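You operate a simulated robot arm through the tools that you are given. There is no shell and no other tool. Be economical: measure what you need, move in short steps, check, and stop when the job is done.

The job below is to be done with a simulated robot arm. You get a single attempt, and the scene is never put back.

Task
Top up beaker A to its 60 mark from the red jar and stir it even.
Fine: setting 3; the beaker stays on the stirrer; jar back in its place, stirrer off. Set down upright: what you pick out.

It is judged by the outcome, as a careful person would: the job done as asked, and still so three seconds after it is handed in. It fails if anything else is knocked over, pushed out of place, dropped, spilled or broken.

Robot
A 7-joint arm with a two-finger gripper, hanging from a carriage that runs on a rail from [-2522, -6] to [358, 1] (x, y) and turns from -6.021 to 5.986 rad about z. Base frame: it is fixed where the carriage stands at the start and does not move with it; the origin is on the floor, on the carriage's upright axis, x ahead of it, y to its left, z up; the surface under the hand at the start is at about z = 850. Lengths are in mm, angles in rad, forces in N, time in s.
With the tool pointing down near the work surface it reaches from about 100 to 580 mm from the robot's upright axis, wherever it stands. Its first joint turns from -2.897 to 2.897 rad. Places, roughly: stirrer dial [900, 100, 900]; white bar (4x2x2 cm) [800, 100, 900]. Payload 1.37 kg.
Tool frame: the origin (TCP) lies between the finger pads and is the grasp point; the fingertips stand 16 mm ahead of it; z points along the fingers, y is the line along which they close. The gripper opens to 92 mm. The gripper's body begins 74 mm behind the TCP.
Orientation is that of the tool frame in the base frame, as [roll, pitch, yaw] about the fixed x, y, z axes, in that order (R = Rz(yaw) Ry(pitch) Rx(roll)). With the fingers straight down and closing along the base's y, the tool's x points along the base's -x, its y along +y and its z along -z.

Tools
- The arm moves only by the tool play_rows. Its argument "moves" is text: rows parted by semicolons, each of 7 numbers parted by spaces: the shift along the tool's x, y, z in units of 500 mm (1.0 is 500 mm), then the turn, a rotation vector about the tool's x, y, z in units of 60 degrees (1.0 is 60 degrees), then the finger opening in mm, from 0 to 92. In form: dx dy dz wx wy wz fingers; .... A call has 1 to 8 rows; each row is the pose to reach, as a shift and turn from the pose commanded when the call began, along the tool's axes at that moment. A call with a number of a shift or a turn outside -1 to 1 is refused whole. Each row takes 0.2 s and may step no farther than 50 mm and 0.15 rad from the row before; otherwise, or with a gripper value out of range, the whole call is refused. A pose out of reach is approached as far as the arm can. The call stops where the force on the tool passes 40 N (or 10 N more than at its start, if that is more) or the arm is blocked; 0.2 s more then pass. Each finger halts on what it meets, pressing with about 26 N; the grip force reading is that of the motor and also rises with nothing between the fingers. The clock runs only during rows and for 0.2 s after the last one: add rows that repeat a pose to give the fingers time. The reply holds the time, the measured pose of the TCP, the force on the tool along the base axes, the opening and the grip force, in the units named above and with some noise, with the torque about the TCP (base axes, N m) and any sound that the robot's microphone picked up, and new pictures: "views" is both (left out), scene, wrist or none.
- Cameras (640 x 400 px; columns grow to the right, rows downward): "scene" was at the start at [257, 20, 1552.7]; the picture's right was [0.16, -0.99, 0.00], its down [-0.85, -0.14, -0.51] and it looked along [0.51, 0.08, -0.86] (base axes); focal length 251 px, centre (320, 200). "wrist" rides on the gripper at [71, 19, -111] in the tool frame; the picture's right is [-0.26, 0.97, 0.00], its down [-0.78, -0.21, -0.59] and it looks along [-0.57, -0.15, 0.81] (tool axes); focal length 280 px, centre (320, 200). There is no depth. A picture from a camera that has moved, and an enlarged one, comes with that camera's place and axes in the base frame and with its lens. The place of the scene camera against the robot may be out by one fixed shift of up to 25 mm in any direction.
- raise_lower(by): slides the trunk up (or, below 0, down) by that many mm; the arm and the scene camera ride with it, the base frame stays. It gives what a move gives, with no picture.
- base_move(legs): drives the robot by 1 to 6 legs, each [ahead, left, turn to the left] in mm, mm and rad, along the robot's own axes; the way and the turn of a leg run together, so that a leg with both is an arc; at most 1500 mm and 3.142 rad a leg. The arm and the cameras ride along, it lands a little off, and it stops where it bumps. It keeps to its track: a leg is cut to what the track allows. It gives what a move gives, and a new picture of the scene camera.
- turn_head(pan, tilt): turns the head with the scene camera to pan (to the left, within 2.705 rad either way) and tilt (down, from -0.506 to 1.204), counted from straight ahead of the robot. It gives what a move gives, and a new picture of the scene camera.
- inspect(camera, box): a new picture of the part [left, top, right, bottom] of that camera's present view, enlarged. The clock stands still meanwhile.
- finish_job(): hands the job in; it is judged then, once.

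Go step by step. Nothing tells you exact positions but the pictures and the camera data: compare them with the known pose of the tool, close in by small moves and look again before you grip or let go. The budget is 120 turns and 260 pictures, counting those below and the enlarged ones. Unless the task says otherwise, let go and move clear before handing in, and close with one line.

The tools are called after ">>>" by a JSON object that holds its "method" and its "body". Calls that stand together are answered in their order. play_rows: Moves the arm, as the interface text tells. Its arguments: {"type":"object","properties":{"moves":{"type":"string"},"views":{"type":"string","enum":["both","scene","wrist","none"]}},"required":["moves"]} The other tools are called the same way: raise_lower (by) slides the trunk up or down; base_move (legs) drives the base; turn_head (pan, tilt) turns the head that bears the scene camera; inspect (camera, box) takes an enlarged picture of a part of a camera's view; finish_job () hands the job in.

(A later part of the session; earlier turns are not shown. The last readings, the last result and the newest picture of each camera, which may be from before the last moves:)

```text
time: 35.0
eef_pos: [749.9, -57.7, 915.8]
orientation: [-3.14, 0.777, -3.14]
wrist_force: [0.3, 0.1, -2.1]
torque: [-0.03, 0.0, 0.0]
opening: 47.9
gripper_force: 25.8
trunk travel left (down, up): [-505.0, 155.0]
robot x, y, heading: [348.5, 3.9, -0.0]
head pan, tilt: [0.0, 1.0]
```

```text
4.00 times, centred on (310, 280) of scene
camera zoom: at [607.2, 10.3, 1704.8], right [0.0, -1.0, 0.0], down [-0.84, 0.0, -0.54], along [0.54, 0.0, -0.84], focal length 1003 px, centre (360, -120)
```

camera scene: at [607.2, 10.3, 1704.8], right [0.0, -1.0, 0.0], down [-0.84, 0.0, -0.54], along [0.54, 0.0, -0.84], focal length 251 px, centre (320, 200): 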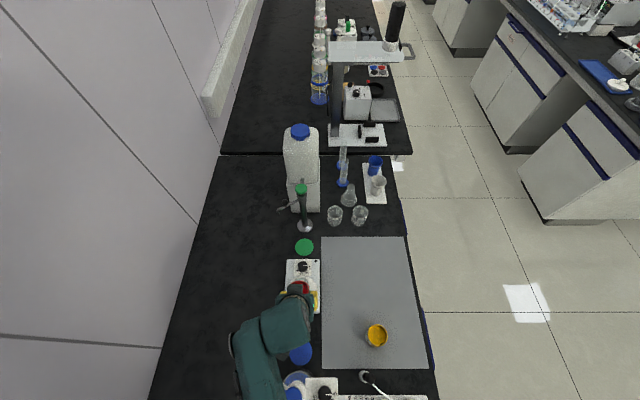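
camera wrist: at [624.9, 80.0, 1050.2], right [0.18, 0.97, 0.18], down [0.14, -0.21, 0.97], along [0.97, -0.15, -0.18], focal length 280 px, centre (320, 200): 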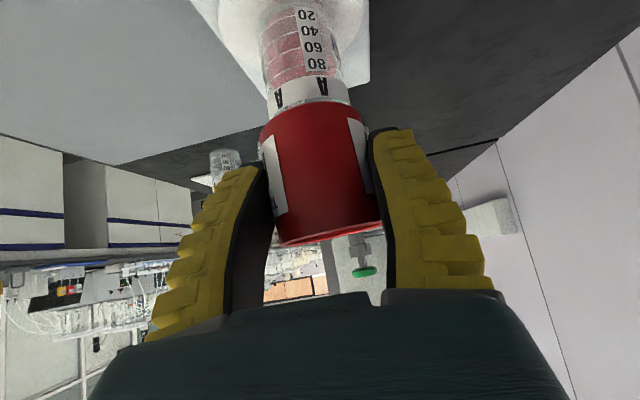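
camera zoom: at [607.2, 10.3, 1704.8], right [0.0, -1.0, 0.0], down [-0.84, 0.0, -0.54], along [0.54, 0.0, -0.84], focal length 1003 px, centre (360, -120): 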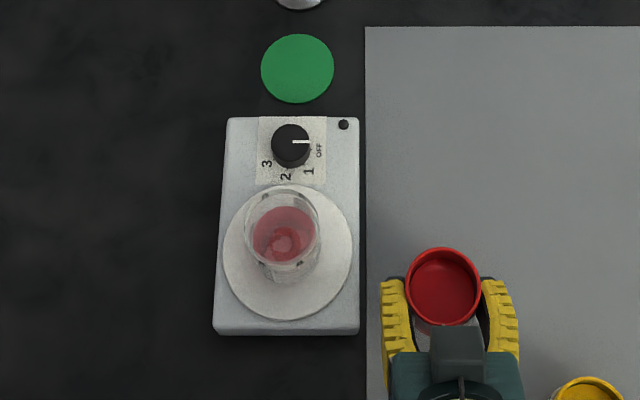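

The level is close below 60. I'll lower by 12 mm so the camera looks level with the 60 mark.

>>> {"method": "play_rows", "body": {"moves": "0.017 0 0.017 0 0 0 40; 0.017 0 0.017 0 0 0 40", "views": "none"}}

>>> {"method": "inspect", "body": {"camera": "wrist", "box": [480, 110, 640, 210]}}

>>> {"method": "inspect", "body": {"camera": "wrist", "box": [530, 140, 610, 190]}}

```text
time: 35.6
eef_pos: [750.1, -57.9, 905.1]
orientation: [-3.141, 0.775, -3.14]
wrist_force: [-0.4, -0.2, -2.1]
torque: [-0.02, -0.01, 0.02]
opening: 48.0
gripper_force: 26.4
trunk travel left (down, up): [-505.0, 155.0]
robot x, y, heading: [349.6, 1.6, 0.001]
head pan, tilt: [0.0, 1.0]
```

```text
4.00 times, centred on (560, 160) of wrist
camera zoom: at [621.8, -37.7, 934.9], right [0.19, 0.97, 0.18], down [0.15, -0.21, 0.97], along [0.97, -0.15, -0.18], focal length 1122 px, centre (-640, 360)
```

zoom: 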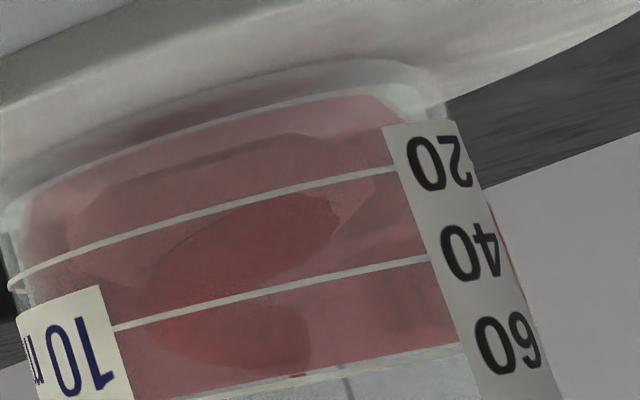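

```text
8.00 times, centred on (570, 165) of wrist
camera zoom: at [621.8, -37.7, 934.9], right [0.19, 0.97, 0.18], down [0.15, -0.21, 0.97], along [0.97, -0.15, -0.18], focal length 2243 px, centre (-1680, 480)
```

zoom: 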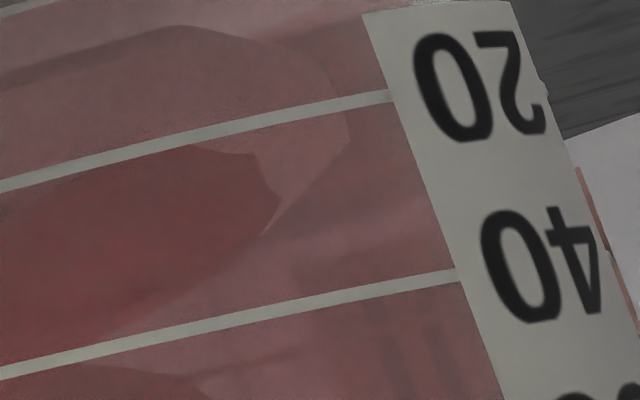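

I'll zoom on the 60 ring itself.

>>> {"method": "inspect", "body": {"camera": "wrist", "box": [520, 175, 616, 235]}}

```text
6.67 times, centred on (568, 205) of wrist
camera zoom: at [621.8, -37.7, 934.9], right [0.19, 0.97, 0.18], down [0.15, -0.21, 0.97], along [0.97, -0.15, -0.18], focal length 1869 px, centre (-1333, 167)
```

zoom: 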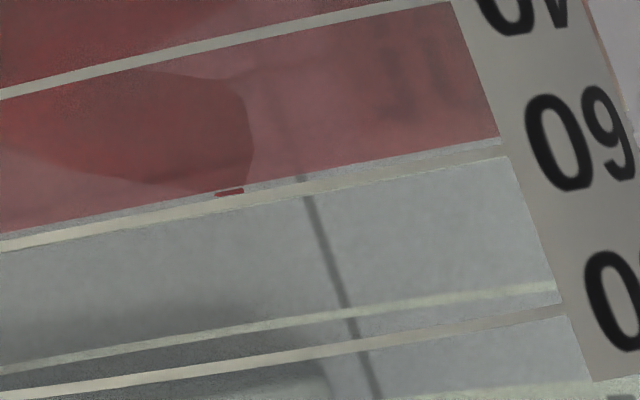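

The surface is about 1.5 units short of 60. One more small pour of about 1° past the last tilt should bring it there.

>>> {"method": "play_rows", "body": {"moves": "-0.06 0 -0.06 0 0 0 40; -0.12 0 -0.12 0 0 0 40; -0.164 0 -0.158 0 0 0 40; -0.164 0.06 -0.158 0 0 0 40; -0.164 0.13 -0.158 0 0 0 40; -0.164 0.2 -0.158 0 0 0 40; -0.164 0.235 -0.158 0 0 0 40; -0.164 0.235 -0.158 0 0.1 0 40", "views": "none"}}

>>> {"method": "play_rows", "body": {"moves": "0 0 0 0 0.14 0 40; 0 0 0 0 0.28 0 40; 0 0 0 0 0.42 0 40; 0 0 0 0 0.56 0 40; 0 0 0 0 0.66 0 40; 0 0 0 0 0.71 0 40; 0 0 0 0 0.74 0 40; 0 0 0 0 0.758 0 40", "views": "none"}}

>>> {"method": "play_rows", "body": {"moves": "0 0 0 0 0 0 40; 0 0 0 0 0 0 40; 0 0 0 0 -0.14 0 40; 0 0 0 0 -0.28 0 40; 0 0 0 0 -0.42 0 40; 0 0 0 0 -0.56 0 40; 0 0 0 0 -0.7 0 40; 0 0 0 0 -0.84 0 40", "views": "none"}}

>>> {"method": "play_rows", "body": {"moves": "0 -0.06 0 0 -0.018 0 40; 0 -0.14 0 0 -0.018 0 40; 0.002 -0.22 0 0 -0.018 0 40; 0.06 -0.235 0.05 0 -0.018 0 40; 0.12 -0.235 0.11 0 -0.018 0 40; 0.164 -0.235 0.158 0 -0.018 0 40; 0.164 -0.235 0.158 0 -0.018 0 40", "views": "wrist"}}

>>> {"method": "inspect", "body": {"camera": "wrist", "box": [520, 175, 616, 235]}}

```text
time: 37.4
eef_pos: [751.8, 58.5, 1019.4]
orientation: [3.14, 0.669, -3.14]
wrist_force: [0.5, 0.0, -1.3]
torque: [0.04, 0.0, 0.01]
opening: 47.7
gripper_force: 25.9
trunk travel left (down, up): [-505.0, 155.0]
robot x, y, heading: [345.5, 3.0, -0.003]
head pan, tilt: [0.0, 1.0]
```

```text
time: 39.2
eef_pos: [751.2, 58.9, 1018.5]
orientation: [-3.142, -0.126, -3.14]
wrist_force: [0.2, 1.2, -1.4]
torque: [0.0, 0.01, -0.03]
opening: 47.3
gripper_force: 26.1
trunk travel left (down, up): [-505.0, 155.0]
robot x, y, heading: [348.4, 0.6, 0.003]
head pan, tilt: [0.0, 1.0]
```

```text
time: 41.0
eef_pos: [752.7, 58.1, 1018.8]
orientation: [-3.139, 0.756, -3.14]
wrist_force: [-0.9, -0.2, -1.5]
torque: [-0.02, 0.05, 0.02]
opening: 47.3
gripper_force: 25.8
trunk travel left (down, up): [-505.0, 155.0]
robot x, y, heading: [348.7, 1.7, 0.004]
head pan, tilt: [0.0, 1.0]
```

```text
time: 42.6
eef_pos: [746.3, -59.6, 904.3]
orientation: [3.14, 0.776, -3.141]
wrist_force: [0.5, 0.2, -2.0]
torque: [-0.01, 0.02, 0.01]
opening: 47.4
gripper_force: 26.3
trunk travel left (down, up): [-505.0, 155.0]
robot x, y, heading: [348.2, -2.0, 0.001]
head pan, tilt: [0.0, 1.0]
camera wrist: at [619.0, -39.9, 935.4], right [0.19, 0.97, 0.18], down [0.14, -0.21, 0.97], along [0.97, -0.15, -0.18], focal length 280 px, centre (320, 200)
```

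wrist: 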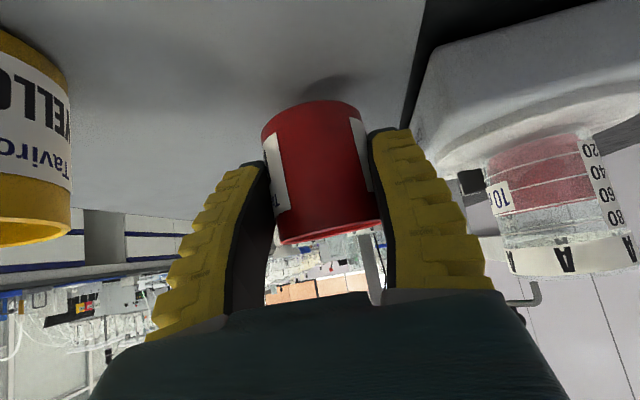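

```text
6.67 times, centred on (568, 205) of wrist
camera zoom: at [619.0, -39.9, 935.4], right [0.19, 0.97, 0.18], down [0.14, -0.21, 0.97], along [0.97, -0.15, -0.18], focal length 1869 px, centre (-1333, 167)
```

zoom: 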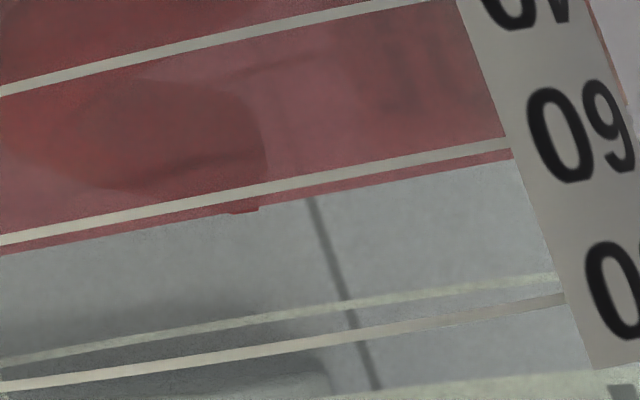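

The level now lies on the 60 line, about one unit at most above it. Next I'll return the jar, going up and over to its place.

>>> {"method": "play_rows", "body": {"moves": "-0.04 0 -0.04 0 -0.01 0 40; -0.078 0 -0.078 0 -0.01 0 40; -0.128 -0.05 -0.028 0 -0.01 0 40; -0.178 -0.1 0.022 0 -0.01 0 40; -0.228 -0.15 0.072 0 -0.01 0 40; -0.278 -0.202 0.122 0 -0.01 0 40; -0.278 -0.202 0.122 0 -0.01 0 40; -0.278 -0.202 0.122 0 -0.01 0 40", "views": "wrist"}}

```text
time: 44.4
eef_pos: [887.7, -160.4, 956.8]
orientation: [3.141, 0.787, -3.14]
wrist_force: [-0.4, 0.7, -1.9]
torque: [0.04, 0.01, 0.01]
opening: 47.3
gripper_force: 26.2
trunk travel left (down, up): [-505.0, 155.0]
robot x, y, heading: [346.4, 1.8, 0.007]
head pan, tilt: [0.0, 1.0]
camera wrist: at [760.5, -140.6, 985.4], right [0.18, 0.97, 0.18], down [0.14, -0.21, 0.97], along [0.97, -0.15, -0.17], focal length 280 px, centre (320, 200)
```

wrist: 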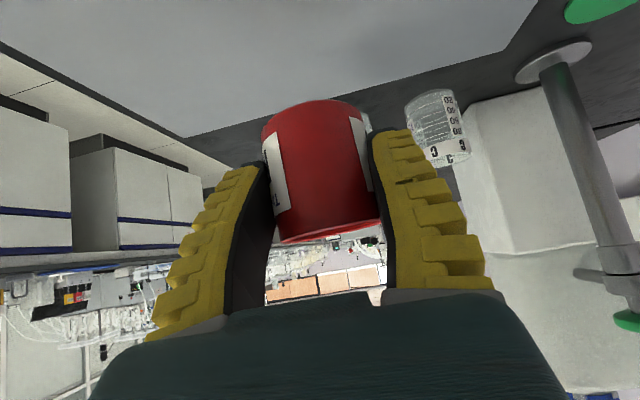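

I'm above its place. I'll lower to just above the mat.

>>> {"method": "play_rows", "body": {"moves": "0.03 0.001 0.036 0 0 0 40; 0.055 0.001 0.061 0 0 0 40; 0.075 0.001 0.081 0 0 0 40; 0.09 0.001 0.096 0 0 0 40; 0.09 0.001 0.096 0 0 0 40", "views": "wrist"}}

>>> {"method": "play_rows", "body": {"moves": "0.0015 0 0.0015 0 0 0 40; 0.003 0 0.003 0 0 0 40; 0.003 0 0.003 0 0 0 40", "views": "none"}}

```text
time: 45.6
eef_pos: [888.7, -158.5, 891.9]
orientation: [-3.141, 0.786, -3.14]
wrist_force: [0.4, -0.6, -1.6]
torque: [-0.01, 0.05, 0.02]
opening: 47.3
gripper_force: 25.7
trunk travel left (down, up): [-505.0, 155.0]
robot x, y, heading: [348.7, 6.1, -0.001]
head pan, tilt: [0.0, 1.0]
camera wrist: at [762.6, -139.0, 920.6], right [0.18, 0.97, 0.19], down [0.14, -0.21, 0.97], along [0.97, -0.15, -0.17], focal length 280 px, centre (320, 200)
```

wrist: 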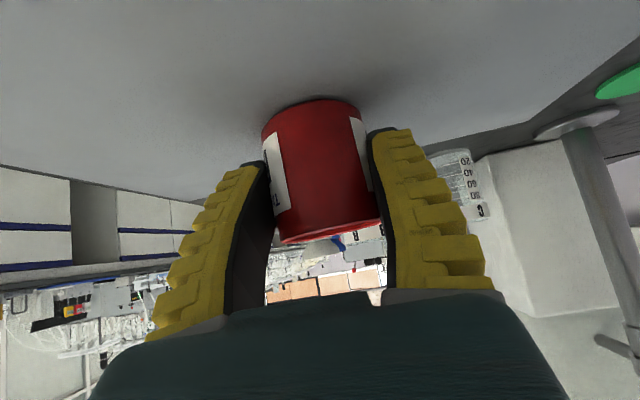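

```text
time: 46.4
eef_pos: [890.6, -159.8, 890.6]
orientation: [-3.14, 0.785, -3.14]
wrist_force: [-1.2, -0.4, 0.0]
torque: [0.04, 0.04, 0.05]
opening: 47.2
gripper_force: 26.0
trunk travel left (down, up): [-505.0, 155.0]
robot x, y, heading: [349.4, 0.7, 0.005]
head pan, tilt: [0.0, 1.0]
```

Contact is starting, since the force rose to 0. I'll go a little further down until it rests.

>>> {"method": "play_rows", "body": {"moves": "0.0012 0 0.0012 0 0 0 40; 0.0024 0 0.0024 0 0 0 40; 0.0024 0 0.0024 0 0 0 40", "views": "wrist"}}

```text
time: 47.2
eef_pos: [891.8, -158.8, 890.4]
orientation: [-3.14, 0.791, -3.14]
wrist_force: [-3.4, -0.2, 10.0]
torque: [0.27, 0.14, 0.05]
opening: 47.1
gripper_force: 26.4
trunk travel left (down, up): [-505.0, 155.0]
robot x, y, heading: [350.1, -2.3, 0.002]
head pan, tilt: [0.0, 1.0]
camera wrist: at [764.0, -139.0, 919.1], right [0.18, 0.97, 0.18], down [0.13, -0.21, 0.97], along [0.97, -0.15, -0.17], focal length 280 px, centre (320, 200)
```

wrist: 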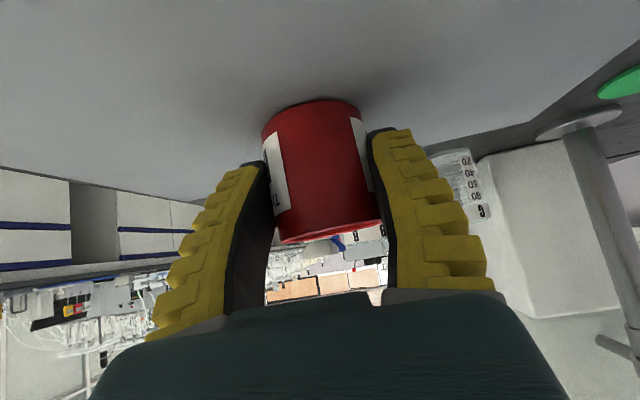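

The jar rests on the mat. I'll ease up slightly and open.

>>> {"method": "play_rows", "body": {"moves": "-0.001 0 -0.001 0 0 0 40; -0.001 0 -0.001 0 0 0 48; -0.001 0 -0.001 0 0 0 54; -0.001 0 -0.001 0 0 0 66; -0.001 0 -0.001 0 0 0 80; -0.001 0 -0.001 0 0 0 92; -0.001 0 -0.001 0 0 0 92", "views": "wrist"}}

```text
time: 48.8
eef_pos: [890.5, -159.3, 890.5]
orientation: [3.142, 0.785, -3.14]
wrist_force: [-0.7, -0.7, 1.0]
torque: [-0.02, 0.03, -0.01]
opening: 91.9
gripper_force: 0.0
trunk travel left (down, up): [-505.0, 155.0]
robot x, y, heading: [348.8, 4.7, -0.003]
head pan, tilt: [0.0, 1.0]
camera wrist: at [763.2, -139.0, 919.3], right [0.18, 0.97, 0.19], down [0.14, -0.21, 0.97], along [0.97, -0.15, -0.17], focal length 280 px, centre (320, 200)
```

wrist: 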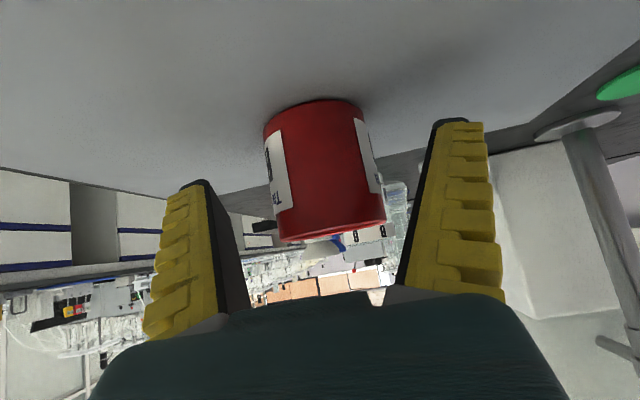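

The jar stands upright in its place. I'll lift clear, then move over the stirrer dial with the hand vertical.

>>> {"method": "raise_lower", "body": {"by": 120}}

>>> {"method": "play_rows", "body": {"moves": "0.005 0.07 -0.005 0 0.1 0 92; 0.01 0.15 -0.01 0 0.225 0 92; 0.016 0.22 -0.016 0 0.35 0 92; 0.021 0.3 -0.021 0 0.475 0 92; 0.026 0.37 -0.026 0 0.6 0 92; 0.031 0.442 -0.031 0 0.725 0 92; 0.031 0.442 -0.031 0 0.75 0 92; 0.031 0.442 -0.031 0 0.75 0 92"}}

>>> {"method": "inspect", "body": {"camera": "wrist", "box": [240, 40, 400, 140]}}

>>> {"method": "inspect", "body": {"camera": "scene", "box": [260, 220, 420, 340]}}

```text
time: 50.3
eef_pos: [890.1, -160.5, 1010.5]
orientation: [3.14, 0.785, -3.14]
wrist_force: [0.6, -0.2, 0.5]
torque: [-0.01, -0.02, -0.01]
opening: 91.8
gripper_force: 0.0
trunk travel left (down, up): [-625.0, 35.0]
robot x, y, heading: [345.8, 2.8, 0.004]
head pan, tilt: [0.0, 1.0]
```

```text
time: 52.1
eef_pos: [852.7, 59.3, 1021.7]
orientation: [3.141, -0.002, -3.139]
wrist_force: [-0.5, 0.2, 1.0]
torque: [0.01, 0.01, 0.0]
opening: 91.9
gripper_force: 0.0
out of reach, approached as far as the arm can: row 6, 7, 8
trunk travel left (down, up): [-625.0, 35.0]
robot x, y, heading: [352.5, 3.2, 0.001]
head pan, tilt: [0.0, 1.0]
camera scene: at [607.3, 10.4, 1824.9], right [0.0, -1.0, 0.0], down [-0.84, 0.0, -0.54], along [0.54, 0.0, -0.84], focal length 251 px, centre (320, 200)
camera wrist: at [782.4, 78.8, 1133.8], right [0.26, 0.97, 0.0], down [0.78, -0.21, 0.59], along [0.57, -0.15, -0.81], focal length 280 px, centre (320, 200)
```

scene: 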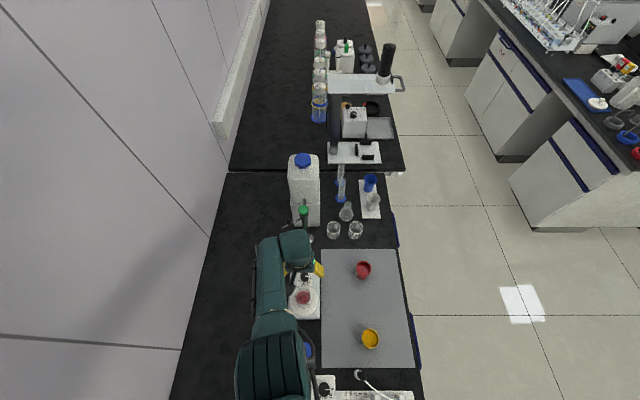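
wrist: 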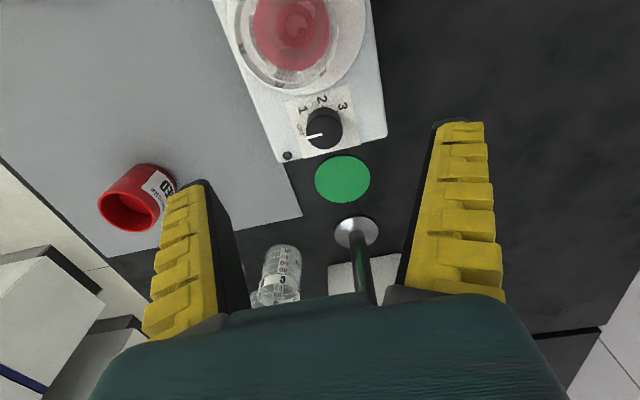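

```text
4.00 times, centred on (320, 90) of wrist
camera zoom: at [782.4, 78.8, 1133.8], right [0.26, 0.97, 0.0], down [0.78, -0.21, 0.59], along [0.57, -0.15, -0.81], focal length 1122 px, centre (320, 640)
```

zoom: 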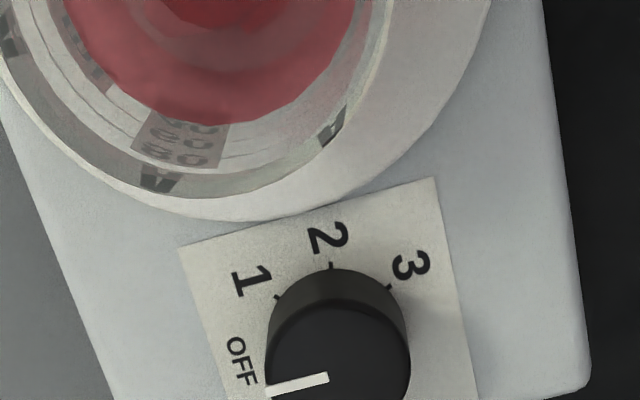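

```text
3.33 times, centred on (340, 280) of scene
camera zoom: at [607.3, 10.4, 1824.9], right [0.0, -1.0, 0.0], down [-0.84, 0.0, -0.54], along [0.54, 0.0, -0.84], focal length 836 px, centre (253, -67)
```

zoom: 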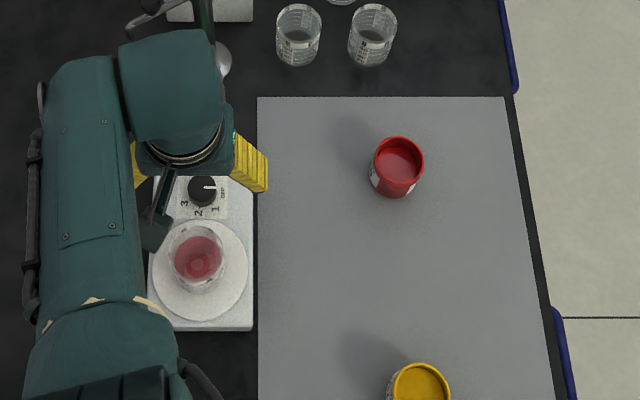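

The arm was too high to reach fully over the dial. I'll lower the trunk 60 mm, then centre over the dial and look.

>>> {"method": "raise_lower", "body": {"by": -60}}

>>> {"method": "play_rows", "body": {"moves": "-0.01 0 0 0 0 0 92; -0.03 0.004 0 0 0 0 92; -0.03 0.004 0 0 0 0 92"}}

>>> {"method": "inspect", "body": {"camera": "wrist", "box": [240, 40, 400, 160]}}

```text
time: 53.1
eef_pos: [852.1, 58.6, 962.8]
orientation: [3.141, 0.0, -3.14]
wrist_force: [-0.6, -0.2, 1.3]
torque: [-0.03, 0.01, -0.01]
opening: 91.9
gripper_force: 0.1
trunk travel left (down, up): [-565.0, 95.0]
robot x, y, heading: [350.4, 1.3, 0.008]
head pan, tilt: [0.0, 1.0]
```

```text
time: 53.9
eef_pos: [854.5, 58.2, 964.8]
orientation: [-3.14, 0.0, -3.142]
wrist_force: [0.7, 0.5, -0.5]
torque: [0.04, -0.02, -0.01]
opening: 91.9
gripper_force: 0.1
out of reach, approached as far as the arm can: row 1, 2, 3
trunk travel left (down, up): [-565.0, 95.0]
robot x, y, heading: [345.7, 2.7, -0.002]
head pan, tilt: [0.0, 1.0]
camera scene: at [607.2, 10.3, 1764.8], right [0.0, -1.0, 0.0], down [-0.84, 0.0, -0.54], along [0.54, 0.0, -0.84], focal length 251 px, centre (320, 200)
camera wrist: at [784.4, 78.1, 1077.3], right [0.26, 0.97, 0.0], down [0.78, -0.21, 0.59], along [0.57, -0.15, -0.81], focal length 280 px, centre (320, 200)
```

scene: 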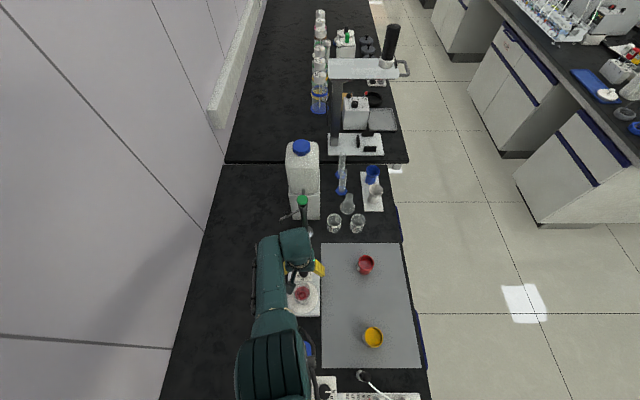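
wrist: 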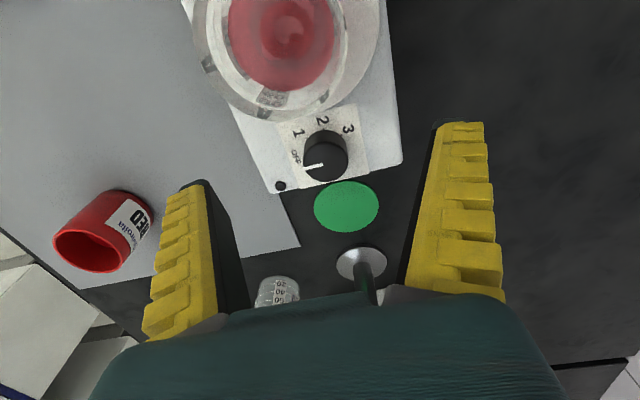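

```text
3.33 times, centred on (320, 100) of wrist
camera zoom: at [784.4, 78.1, 1077.3], right [0.26, 0.97, 0.0], down [0.78, -0.21, 0.59], along [0.57, -0.15, -0.81], focal length 935 px, centre (320, 533)
```

zoom: 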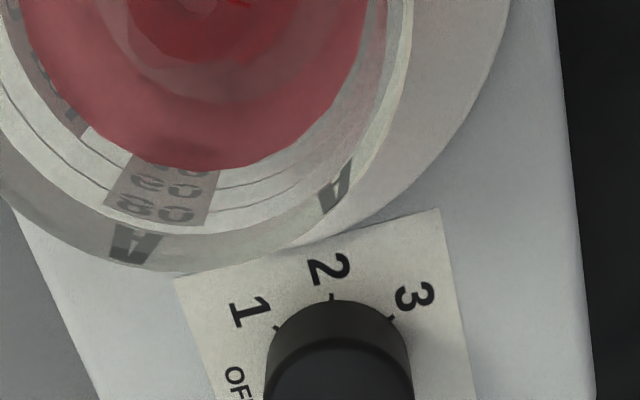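

The arm is stretched downward, so I'll raise the hand with the arm and lower the trunk to gain reach.

>>> {"method": "play_rows", "body": {"moves": "0 0 -0.08 0 0 0 92; 0 0 -0.16 0 0 0 92; 0 0 -0.22 0 0 0 92; -0.026 0.006 -0.22 0 0 0 92; -0.026 0.006 -0.22 0 0 0 92", "views": "none"}}

>>> {"method": "raise_lower", "body": {"by": -130}}

>>> {"method": "inspect", "body": {"camera": "wrist", "box": [0, 0, 640, 400]}}

>>> {"method": "inspect", "body": {"camera": "scene", "box": [260, 200, 380, 320]}}

```text
time: 55.1
eef_pos: [867.8, 61.5, 1075.1]
orientation: [-3.14, 0.0, -3.141]
wrist_force: [0.1, 0.1, 0.0]
torque: [-0.02, 0.03, 0.01]
opening: 91.6
gripper_force: 0.1
trunk travel left (down, up): [-565.0, 95.0]
robot x, y, heading: [347.8, 1.9, 0.004]
head pan, tilt: [0.0, 1.0]
```

```text
time: 56.6
eef_pos: [868.6, 61.6, 945.7]
orientation: [-3.141, 0.001, -3.14]
wrist_force: [-0.4, 0.0, -1.2]
torque: [0.01, 0.01, 0.01]
opening: 91.8
gripper_force: 0.1
trunk travel left (down, up): [-435.0, 225.0]
robot x, y, heading: [345.8, -0.9, -0.001]
head pan, tilt: [0.0, 1.0]
```

```text
1.00 times, centred on (320, 200) of wrist (not enlarged: the box is as wide or as high as the picture)
camera zoom: at [797.9, 81.6, 1057.6], right [0.26, 0.97, 0.0], down [0.78, -0.21, 0.59], along [0.57, -0.15, -0.81], focal length 280 px, centre (320, 200)
```

zoom: 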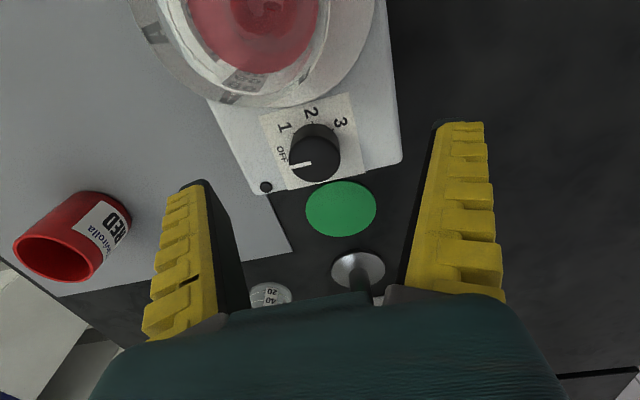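

```text
3.33 times, centred on (320, 260) of scene
camera zoom: at [607.3, 10.3, 1634.9], right [0.0, -1.0, 0.0], down [-0.84, 0.0, -0.54], along [0.54, 0.0, -0.84], focal length 836 px, centre (320, 0)
```

zoom: 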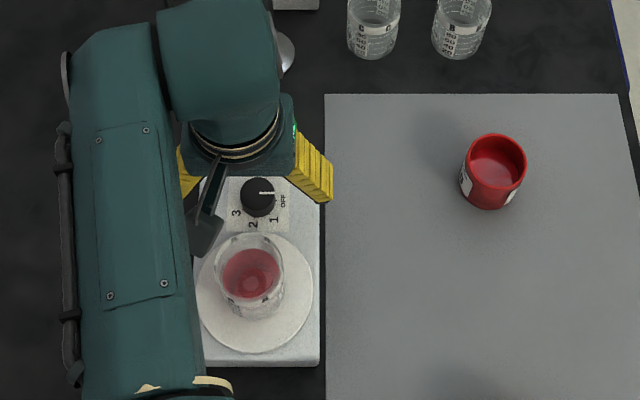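

The dial knob is about 29 mm wide, near [869, 60, ~915]. I'll pre-rotate the hand 60° counter-clockwise and narrow the fingers to 48 before descending.

>>> {"method": "play_rows", "body": {"moves": "0 0 0 0 0 -0.125 80; 0 0 0 0 0 -0.25 65; 0 0 0 0 0 -0.375 50; 0 0 0 0 0 -0.5 48; 0 0 0 0 0 -0.625 48; 0 0 0 0 0 -0.75 48; 0 0 0 0 0 -0.875 48; 0 0 0 0 0 -1.0 48", "views": "both"}}

```text
time: 58.4
eef_pos: [868.7, 61.1, 945.3]
orientation: [3.142, -0.001, -2.091]
wrist_force: [-0.1, 0.7, 0.1]
torque: [0.04, -0.03, 0.0]
opening: 51.2
gripper_force: 2.5
trunk travel left (down, up): [-435.0, 225.0]
robot x, y, heading: [351.7, 2.1, 0.005]
head pan, tilt: [0.0, 1.0]
camera scene: at [607.2, 10.3, 1634.8], right [0.0, -1.0, 0.0], down [-0.84, 0.0, -0.54], along [0.54, 0.0, -0.84], focal length 251 px, centre (320, 200)
camera wrist: at [817.1, 10.5, 1057.1], right [-0.71, 0.71, 0.0], down [0.57, 0.57, 0.59], along [0.42, 0.42, -0.81], focal length 280 px, centre (320, 200)
```

scene: 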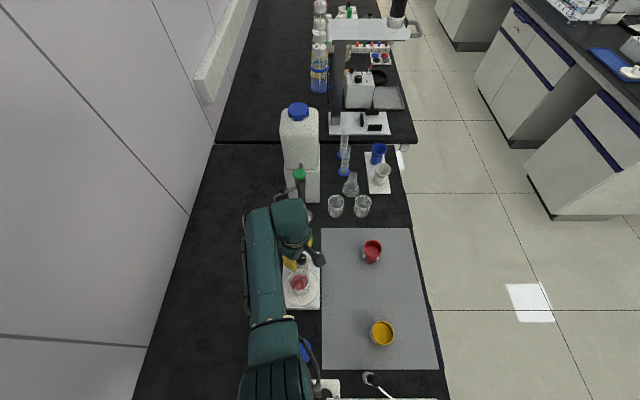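
wrist: 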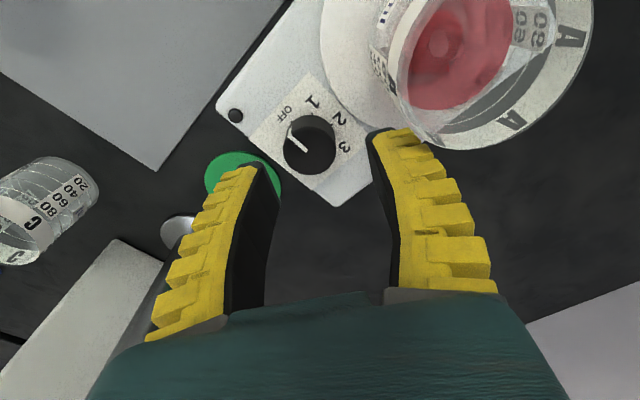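

The knob centre resolves to [873.5, 59], with its top at ~907. I'll shift 5 mm and descend to a TCP height of 911.

>>> {"method": "play_rows", "body": {"moves": "0 -0.011 0 0 0 0 48; 0 -0.011 0.025 0 0 0 48; 0 -0.011 0.05 0 0 0 48; 0 -0.011 0.068 0 0 0 48; 0 -0.011 0.068 0 0 0 48", "views": "wrist"}}

```text
time: 59.6
eef_pos: [874.1, 57.6, 911.8]
orientation: [-3.141, 0.0, -2.093]
wrist_force: [-1.1, -1.5, 2.9]
torque: [0.01, 0.13, 0.05]
opening: 51.3
gripper_force: 2.5
trunk travel left (down, up): [-435.0, 225.0]
robot x, y, heading: [344.1, 0.9, 0.002]
head pan, tilt: [0.0, 1.0]
camera wrist: at [822.0, 6.9, 1023.2], right [-0.71, 0.71, 0.0], down [0.57, 0.57, 0.59], along [0.42, 0.42, -0.81], focal length 280 px, centre (320, 200)
```

wrist: 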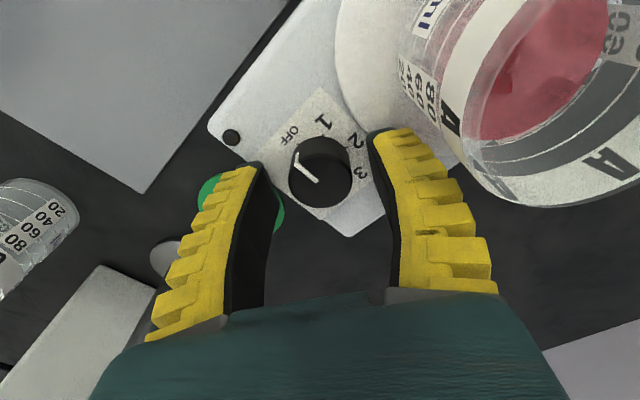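

The knob is centred between the fingers, with slight contact below. I'll back up 2 mm and close on the knob.

>>> {"method": "play_rows", "body": {"moves": "0 0 -0.004 0 0 0 48; 0 0 -0.004 0 0 0 36; 0 0 -0.004 0 0 0 20; 0 0 -0.004 0 0 0 20; 0 0 -0.004 0 0 0 20", "views": "wrist"}}

```text
time: 60.8
eef_pos: [872.4, 58.0, 913.0]
orientation: [-3.141, 0.001, -2.092]
wrist_force: [-3.9, -2.1, 7.6]
torque: [-0.45, 0.26, 0.01]
opening: 23.5
gripper_force: 28.4
trunk travel left (down, up): [-435.0, 225.0]
robot x, y, heading: [347.2, -0.2, 0.0]
head pan, tilt: [0.0, 1.0]
camera wrist: at [821.6, 7.2, 1024.7], right [-0.71, 0.71, 0.0], down [0.57, 0.57, 0.59], along [0.42, 0.42, -0.81], focal length 280 px, centre (320, 200)
```

wrist: 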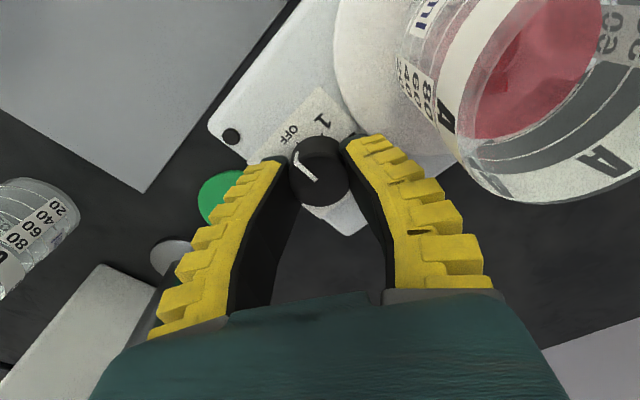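

The knob is gripped. I'll turn it clockwise 60°.

>>> {"method": "play_rows", "body": {"moves": "0 0 -0.004 0 0 0.125 20; 0 0 -0.004 0 0 0.25 20; 0 0 -0.004 0 0 0.375 20; 0 0 -0.004 0 0 0.5 20; 0 0 -0.004 0 0 0.625 20; 0 0 -0.004 0 0 0.75 20; 0 0 -0.004 0 0 0.875 20; 0 0 -0.004 0 0 1.0 20", "views": "wrist"}}

```text
time: 62.6
eef_pos: [872.1, 57.8, 916.1]
orientation: [-3.142, 0.0, 3.14]
wrist_force: [-1.0, -5.0, -1.2]
torque: [-0.05, 0.01, 0.01]
opening: 26.3
gripper_force: 5.6
trunk travel left (down, up): [-435.0, 225.0]
robot x, y, heading: [347.7, -0.2, 0.001]
head pan, tilt: [0.0, 1.0]
camera wrist: at [802.3, 78.3, 1027.7], right [0.26, 0.96, 0.0], down [0.78, -0.21, 0.59], along [0.57, -0.16, -0.81], focal length 280 px, centre (320, 200)
```

wrist: 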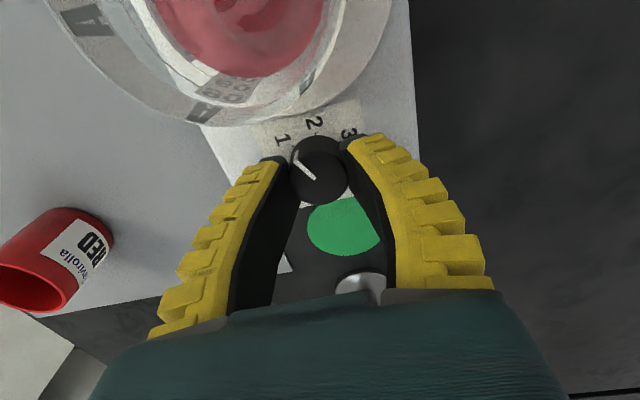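

The pointer followed to just past 1. I'll continue another 60°.

>>> {"method": "play_rows", "body": {"moves": "0 0 0.003 0 0 0.125 16; 0 0 0.003 0 0 0.25 16; 0 0 0.003 0 0 0.375 16; 0 0 0.003 0 0 0.5 16; 0 0 0.003 0 0 0.625 16; 0 0 0.003 0 0 0.75 16; 0 0 0.003 0 0 0.875 16; 0 0 0.003 0 0 1.0 16", "views": "wrist"}}

>>> {"method": "inspect", "body": {"camera": "wrist", "box": [250, 100, 390, 230]}}

```text
time: 64.4
eef_pos: [873.5, 56.9, 915.1]
orientation: [-3.141, 0.003, 2.093]
wrist_force: [-11.8, -7.3, 25.5]
torque: [-0.27, 0.11, 0.03]
opening: 24.3
gripper_force: 28.0
trunk travel left (down, up): [-435.0, 225.0]
robot x, y, heading: [347.6, 1.7, 0.002]
head pan, tilt: [0.0, 1.0]
camera wrist: at [854.7, 129.3, 1026.6], right [0.97, 0.25, 0.0], down [0.21, -0.78, 0.59], along [0.15, -0.57, -0.81], focal length 280 px, centre (320, 200)
```

wrist: 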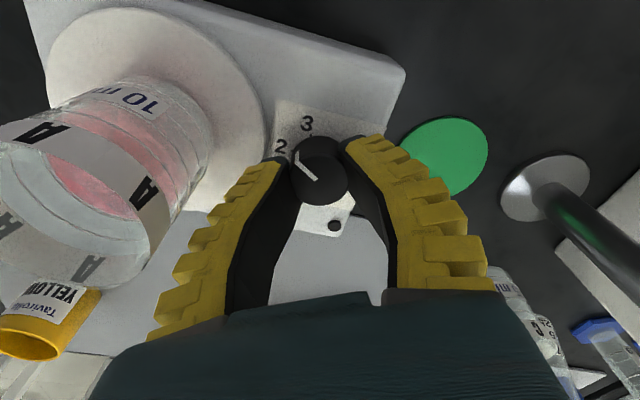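

```text
3.08 times, centred on (320, 165) of wrist
camera zoom: at [854.7, 129.3, 1026.6], right [0.97, 0.25, 0.0], down [0.21, -0.78, 0.59], along [0.15, -0.57, -0.81], focal length 863 px, centre (320, 308)
```

zoom: 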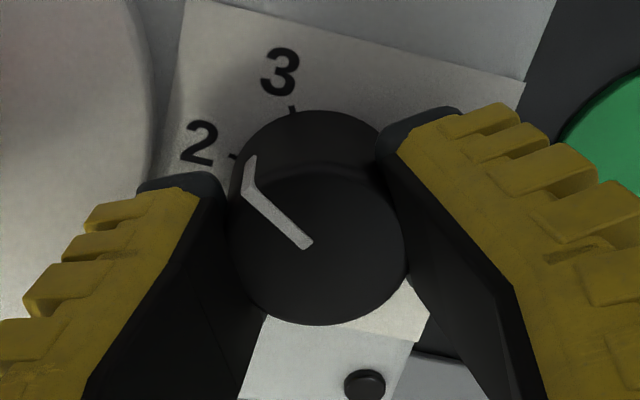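

The pointer is past 2. I'll turn about 28° more to reach 3, easing the downward press a little.

>>> {"method": "play_rows", "body": {"moves": "0 0 -0.002 0 0 0.12 18; 0 0 -0.003 0 0 0.24 18; 0 0 -0.003 0 0 0.36 18; 0 0 -0.003 0 0 0.45 18; 0 0 -0.003 0 0 0.45 18", "views": "wrist"}}

>>> {"method": "inspect", "body": {"camera": "wrist", "box": [250, 100, 390, 230]}}

```text
time: 65.6
eef_pos: [872.1, 57.4, 916.0]
orientation: [3.142, 0.002, 1.623]
wrist_force: [-1.8, -7.9, 6.7]
torque: [0.03, 0.13, 0.01]
opening: 23.9
gripper_force: 28.1
trunk travel left (down, up): [-435.0, 225.0]
robot x, y, heading: [346.5, -1.6, 0.005]
head pan, tilt: [0.0, 1.0]
camera wrist: at [888.9, 129.9, 1027.1], right [0.98, -0.21, 0.0], down [-0.17, -0.79, 0.59], along [-0.12, -0.58, -0.81], focal length 280 px, centre (320, 200)
```

wrist: 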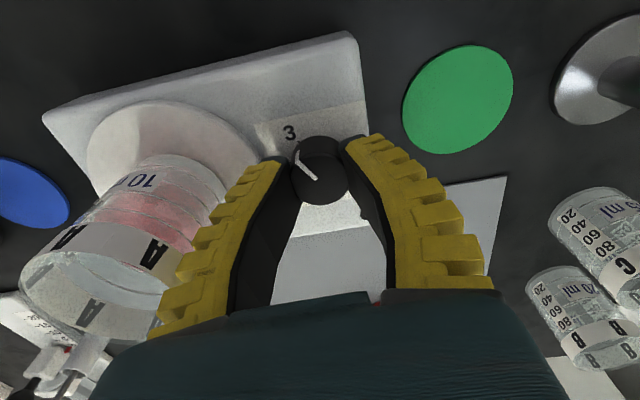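

```text
3.08 times, centred on (320, 165) of wrist
camera zoom: at [888.9, 129.9, 1027.1], right [0.98, -0.21, 0.0], down [-0.17, -0.79, 0.59], along [-0.12, -0.58, -0.81], focal length 863 px, centre (320, 308)
```

zoom: 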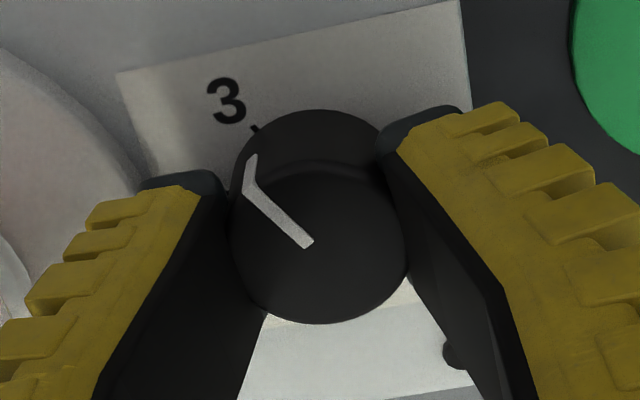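

It is close to 3 but a few degrees short. I'll turn 7° more.

>>> {"method": "play_rows", "body": {"moves": "0 0 0 0 0 0.06 18; 0 0 0 0 0 0.12 18; 0 0 0 0 0 0.12 18", "views": "none"}}

>>> {"method": "inspect", "body": {"camera": "wrist", "box": [250, 100, 390, 230]}}

>>> {"method": "inspect", "body": {"camera": "scene", "box": [270, 230, 350, 320]}}

```text
time: 66.4
eef_pos: [871.5, 56.2, 916.2]
orientation: [-3.141, 0.002, 1.498]
wrist_force: [-1.4, -7.1, 5.5]
torque: [-0.19, 0.03, 0.18]
opening: 21.1
gripper_force: 27.6
trunk travel left (down, up): [-435.0, 225.0]
robot x, y, heading: [353.0, -0.8, -0.001]
head pan, tilt: [0.0, 1.0]
```

```text
3.08 times, centred on (320, 165) of wrist
camera zoom: at [897.7, 127.7, 1027.4], right [0.94, -0.33, 0.0], down [-0.27, -0.76, 0.59], along [-0.2, -0.56, -0.81], focal length 863 px, centre (320, 308)
```

zoom: 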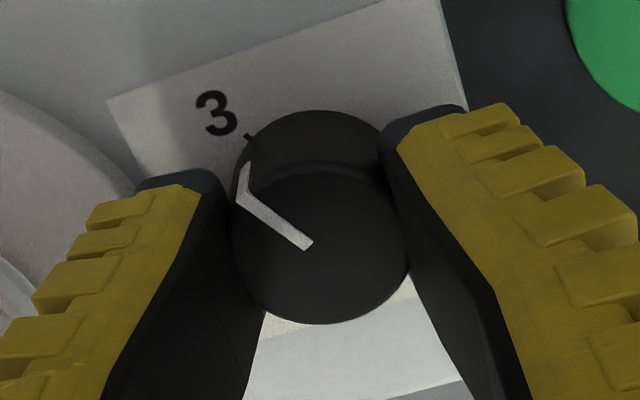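

```text
4.44 times, centred on (310, 275) of scene
camera zoom: at [607.4, 9.7, 1634.9], right [0.0, -1.0, 0.0], down [-0.84, 0.0, -0.54], along [0.54, 0.0, -0.84], focal length 1114 px, centre (364, -133)
```

zoom: 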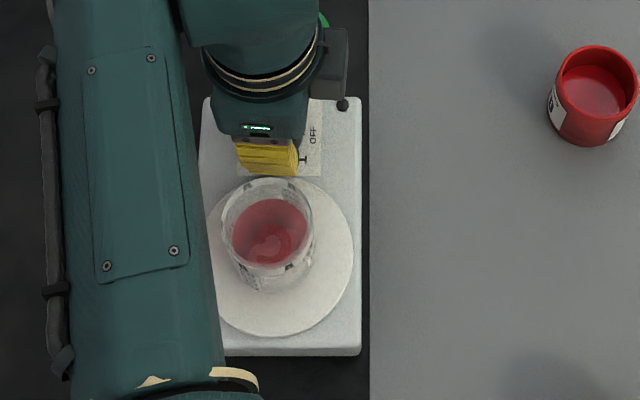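

The knob has come up against its end at 3. I'll open the fingers and let it stir, then check it.

>>> {"method": "play_rows", "body": {"moves": "0 0 0 0 0 0 44; 0 0 0 0 0 0 48; 0 0 0 0 0 0 48; 0 0 0 0 0 0 48; 0 0 0 0 0 0 48; 0 0 0 0 0 0 48; 0 0 0 0 0 0 48; 0 0 0 0 0 0 48", "views": "wrist"}}

>>> {"method": "inspect", "body": {"camera": "wrist", "box": [250, 100, 390, 230]}}

>>> {"method": "inspect", "body": {"camera": "scene", "box": [270, 230, 350, 320]}}

```text
time: 68.2
eef_pos: [872.1, 58.9, 915.8]
orientation: [3.141, 0.001, 1.498]
wrist_force: [0.2, 0.2, -0.6]
torque: [-0.05, 0.02, -0.04]
opening: 51.1
gripper_force: 1.7
trunk travel left (down, up): [-435.0, 225.0]
robot x, y, heading: [344.5, -0.1, 0.003]
head pan, tilt: [0.0, 1.0]
camera wrist: at [897.3, 129.1, 1027.5], right [0.94, -0.33, 0.0], down [-0.27, -0.76, 0.59], along [-0.19, -0.56, -0.81], focal length 280 px, centre (320, 200)
```

wrist: 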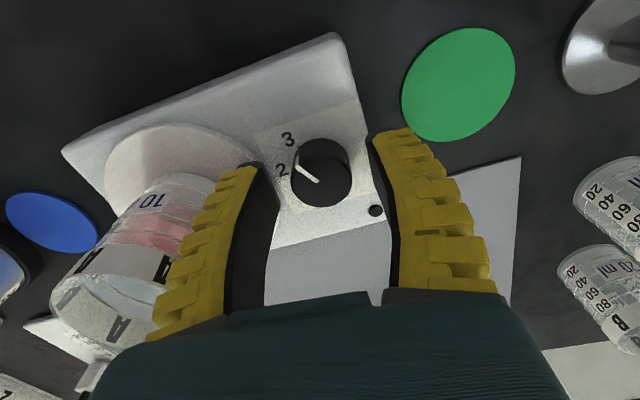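

```text
3.08 times, centred on (320, 165) of wrist
camera zoom: at [897.3, 129.1, 1027.5], right [0.94, -0.33, 0.0], down [-0.27, -0.76, 0.59], along [-0.19, -0.56, -0.81], focal length 863 px, centre (320, 308)
```

zoom: 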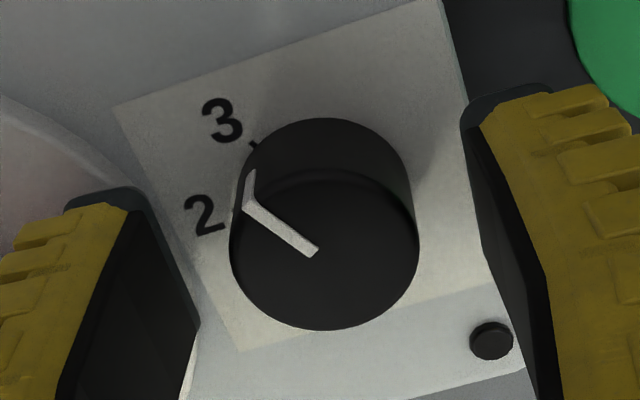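

```text
4.44 times, centred on (310, 275) of scene
camera zoom: at [607.2, 10.3, 1634.8], right [0.0, -1.0, 0.0], down [-0.84, 0.0, -0.54], along [0.54, 0.0, -0.84], focal length 1114 px, centre (364, -133)
```

zoom: 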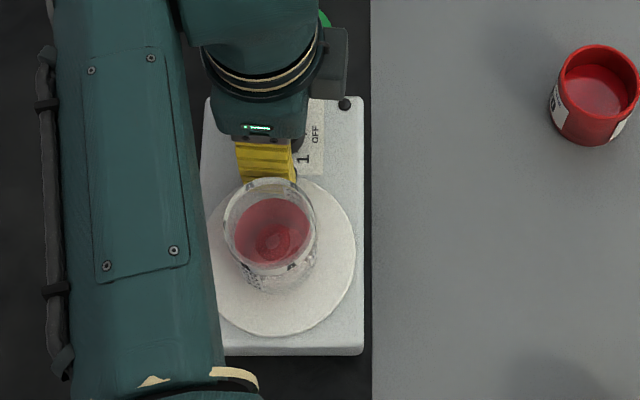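

The mixture looks to be stirring. I'll move the hand up and aside to the right so the scene camera can verify the dial and the mixing.

>>> {"method": "play_rows", "body": {"moves": "0 0 -0.08 0 0 0 48; 0 0 -0.16 0 0 0 48; 0.08 0 -0.16 0 0 0 48; 0.16 0 -0.16 0 0 0 48; 0.16 0 -0.16 0 0 0 48", "views": "wrist"}}

>>> {"method": "inspect", "body": {"camera": "scene", "box": [270, 230, 350, 320]}}

```text
time: 69.4
eef_pos: [878.2, 139.5, 994.3]
orientation: [3.14, -0.001, 1.499]
wrist_force: [-0.2, 0.1, 0.0]
torque: [-0.02, -0.01, -0.01]
opening: 50.9
gripper_force: 2.5
trunk travel left (down, up): [-435.0, 225.0]
robot x, y, heading: [348.9, -1.7, 0.0]
head pan, tilt: [0.0, 1.0]
camera wrist: at [903.4, 209.9, 1105.8], right [0.94, -0.33, 0.0], down [-0.27, -0.76, 0.59], along [-0.2, -0.56, -0.81], focal length 280 px, centre (320, 200)
```

wrist: 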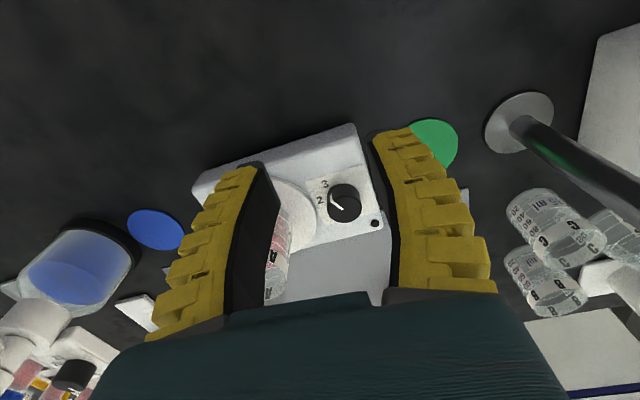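

```text
4.44 times, centred on (310, 275) of scene
camera zoom: at [607.3, 10.5, 1634.8], right [0.0, -1.0, 0.0], down [-0.84, 0.0, -0.54], along [0.54, 0.0, -0.84], focal length 1114 px, centre (364, -133)
```

zoom: 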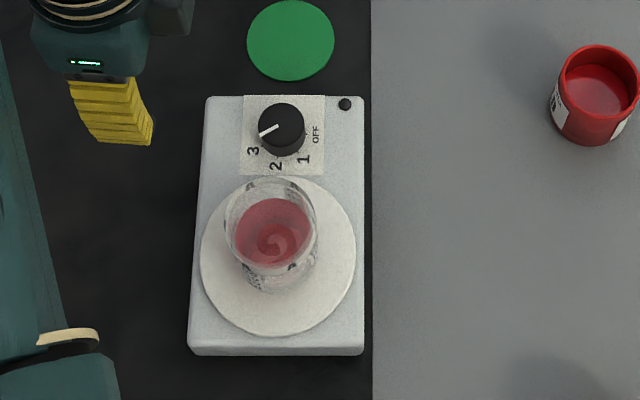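

The dial points at 3 and a vortex is visible, so it's stirring. I'll wait for it to become even.

>>> {"method": "play_rows", "body": {"moves": "0 0 0 0 0 0 48; 0 0 0 0 0 0 48; 0 0 0 0 0 0 48; 0 0 0 0 0 0 48; 0 0 0 0 0 0 48; 0 0 0 0 0 0 48; 0 0 0 0 0 0 48; 0 0 0 0 0 0 48", "views": "none"}}

>>> {"method": "play_rows", "body": {"moves": "0 0 0 0 0 0 48; 0 0 0 0 0 0 48; 0 0 0 0 0 0 48; 0 0 0 0 0 0 48; 0 0 0 0 0 0 48; 0 0 0 0 0 0 48; 0 0 0 0 0 0 48; 0 0 0 0 0 0 48", "views": "none"}}

>>> {"method": "play_rows", "body": {"moves": "0 0 0 0 0 0 48; 0 0 0 0 0 0 48; 0 0 0 0 0 0 48; 0 0 0 0 0 0 48; 0 0 0 0 0 0 48; 0 0 0 0 0 0 48; 0 0 0 0 0 0 48; 0 0 0 0 0 0 48", "views": "none"}}

>>> {"method": "inspect", "body": {"camera": "scene", "box": [280, 255, 330, 310]}}

```text
time: 71.2
eef_pos: [878.0, 138.6, 994.0]
orientation: [-3.14, 0.001, 1.499]
wrist_force: [-0.3, -0.3, -0.2]
torque: [0.03, -0.02, -0.01]
opening: 50.9
gripper_force: 1.9
trunk travel left (down, up): [-435.0, 225.0]
robot x, y, heading: [348.9, -1.8, 0.006]
head pan, tilt: [0.0, 1.0]
```

```text
time: 73.0
eef_pos: [877.9, 138.8, 994.8]
orientation: [-3.141, 0.0, 1.498]
wrist_force: [0.0, 0.4, 0.1]
torque: [0.0, 0.02, -0.01]
opening: 51.0
gripper_force: 2.3
trunk travel left (down, up): [-435.0, 225.0]
robot x, y, heading: [347.5, -0.7, 0.001]
head pan, tilt: [0.0, 1.0]
```

```text
time: 74.8
eef_pos: [877.7, 138.2, 995.0]
orientation: [3.141, 0.0, 1.5]
wrist_force: [0.7, 0.3, 0.1]
torque: [-0.02, -0.01, 0.0]
opening: 51.1
gripper_force: 2.7
trunk travel left (down, up): [-435.0, 225.0]
robot x, y, heading: [344.9, -1.2, 0.001]
head pan, tilt: [0.0, 1.0]
```

```text
7.27 times, centred on (305, 282) of scene
camera zoom: at [607.2, 10.3, 1634.8], right [0.0, -1.0, 0.0], down [-0.84, 0.0, -0.54], along [0.54, 0.0, -0.84], focal length 1823 px, centre (429, -400)
```

zoom: 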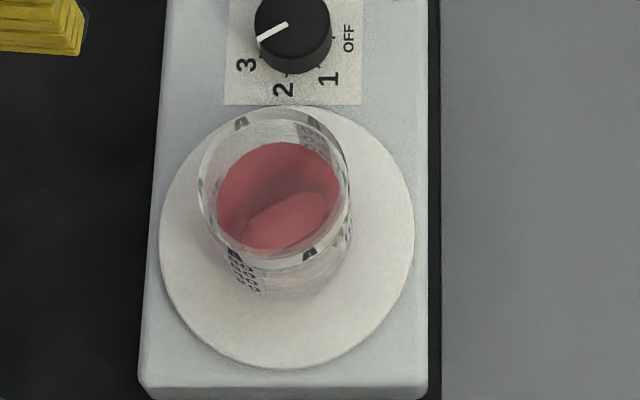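

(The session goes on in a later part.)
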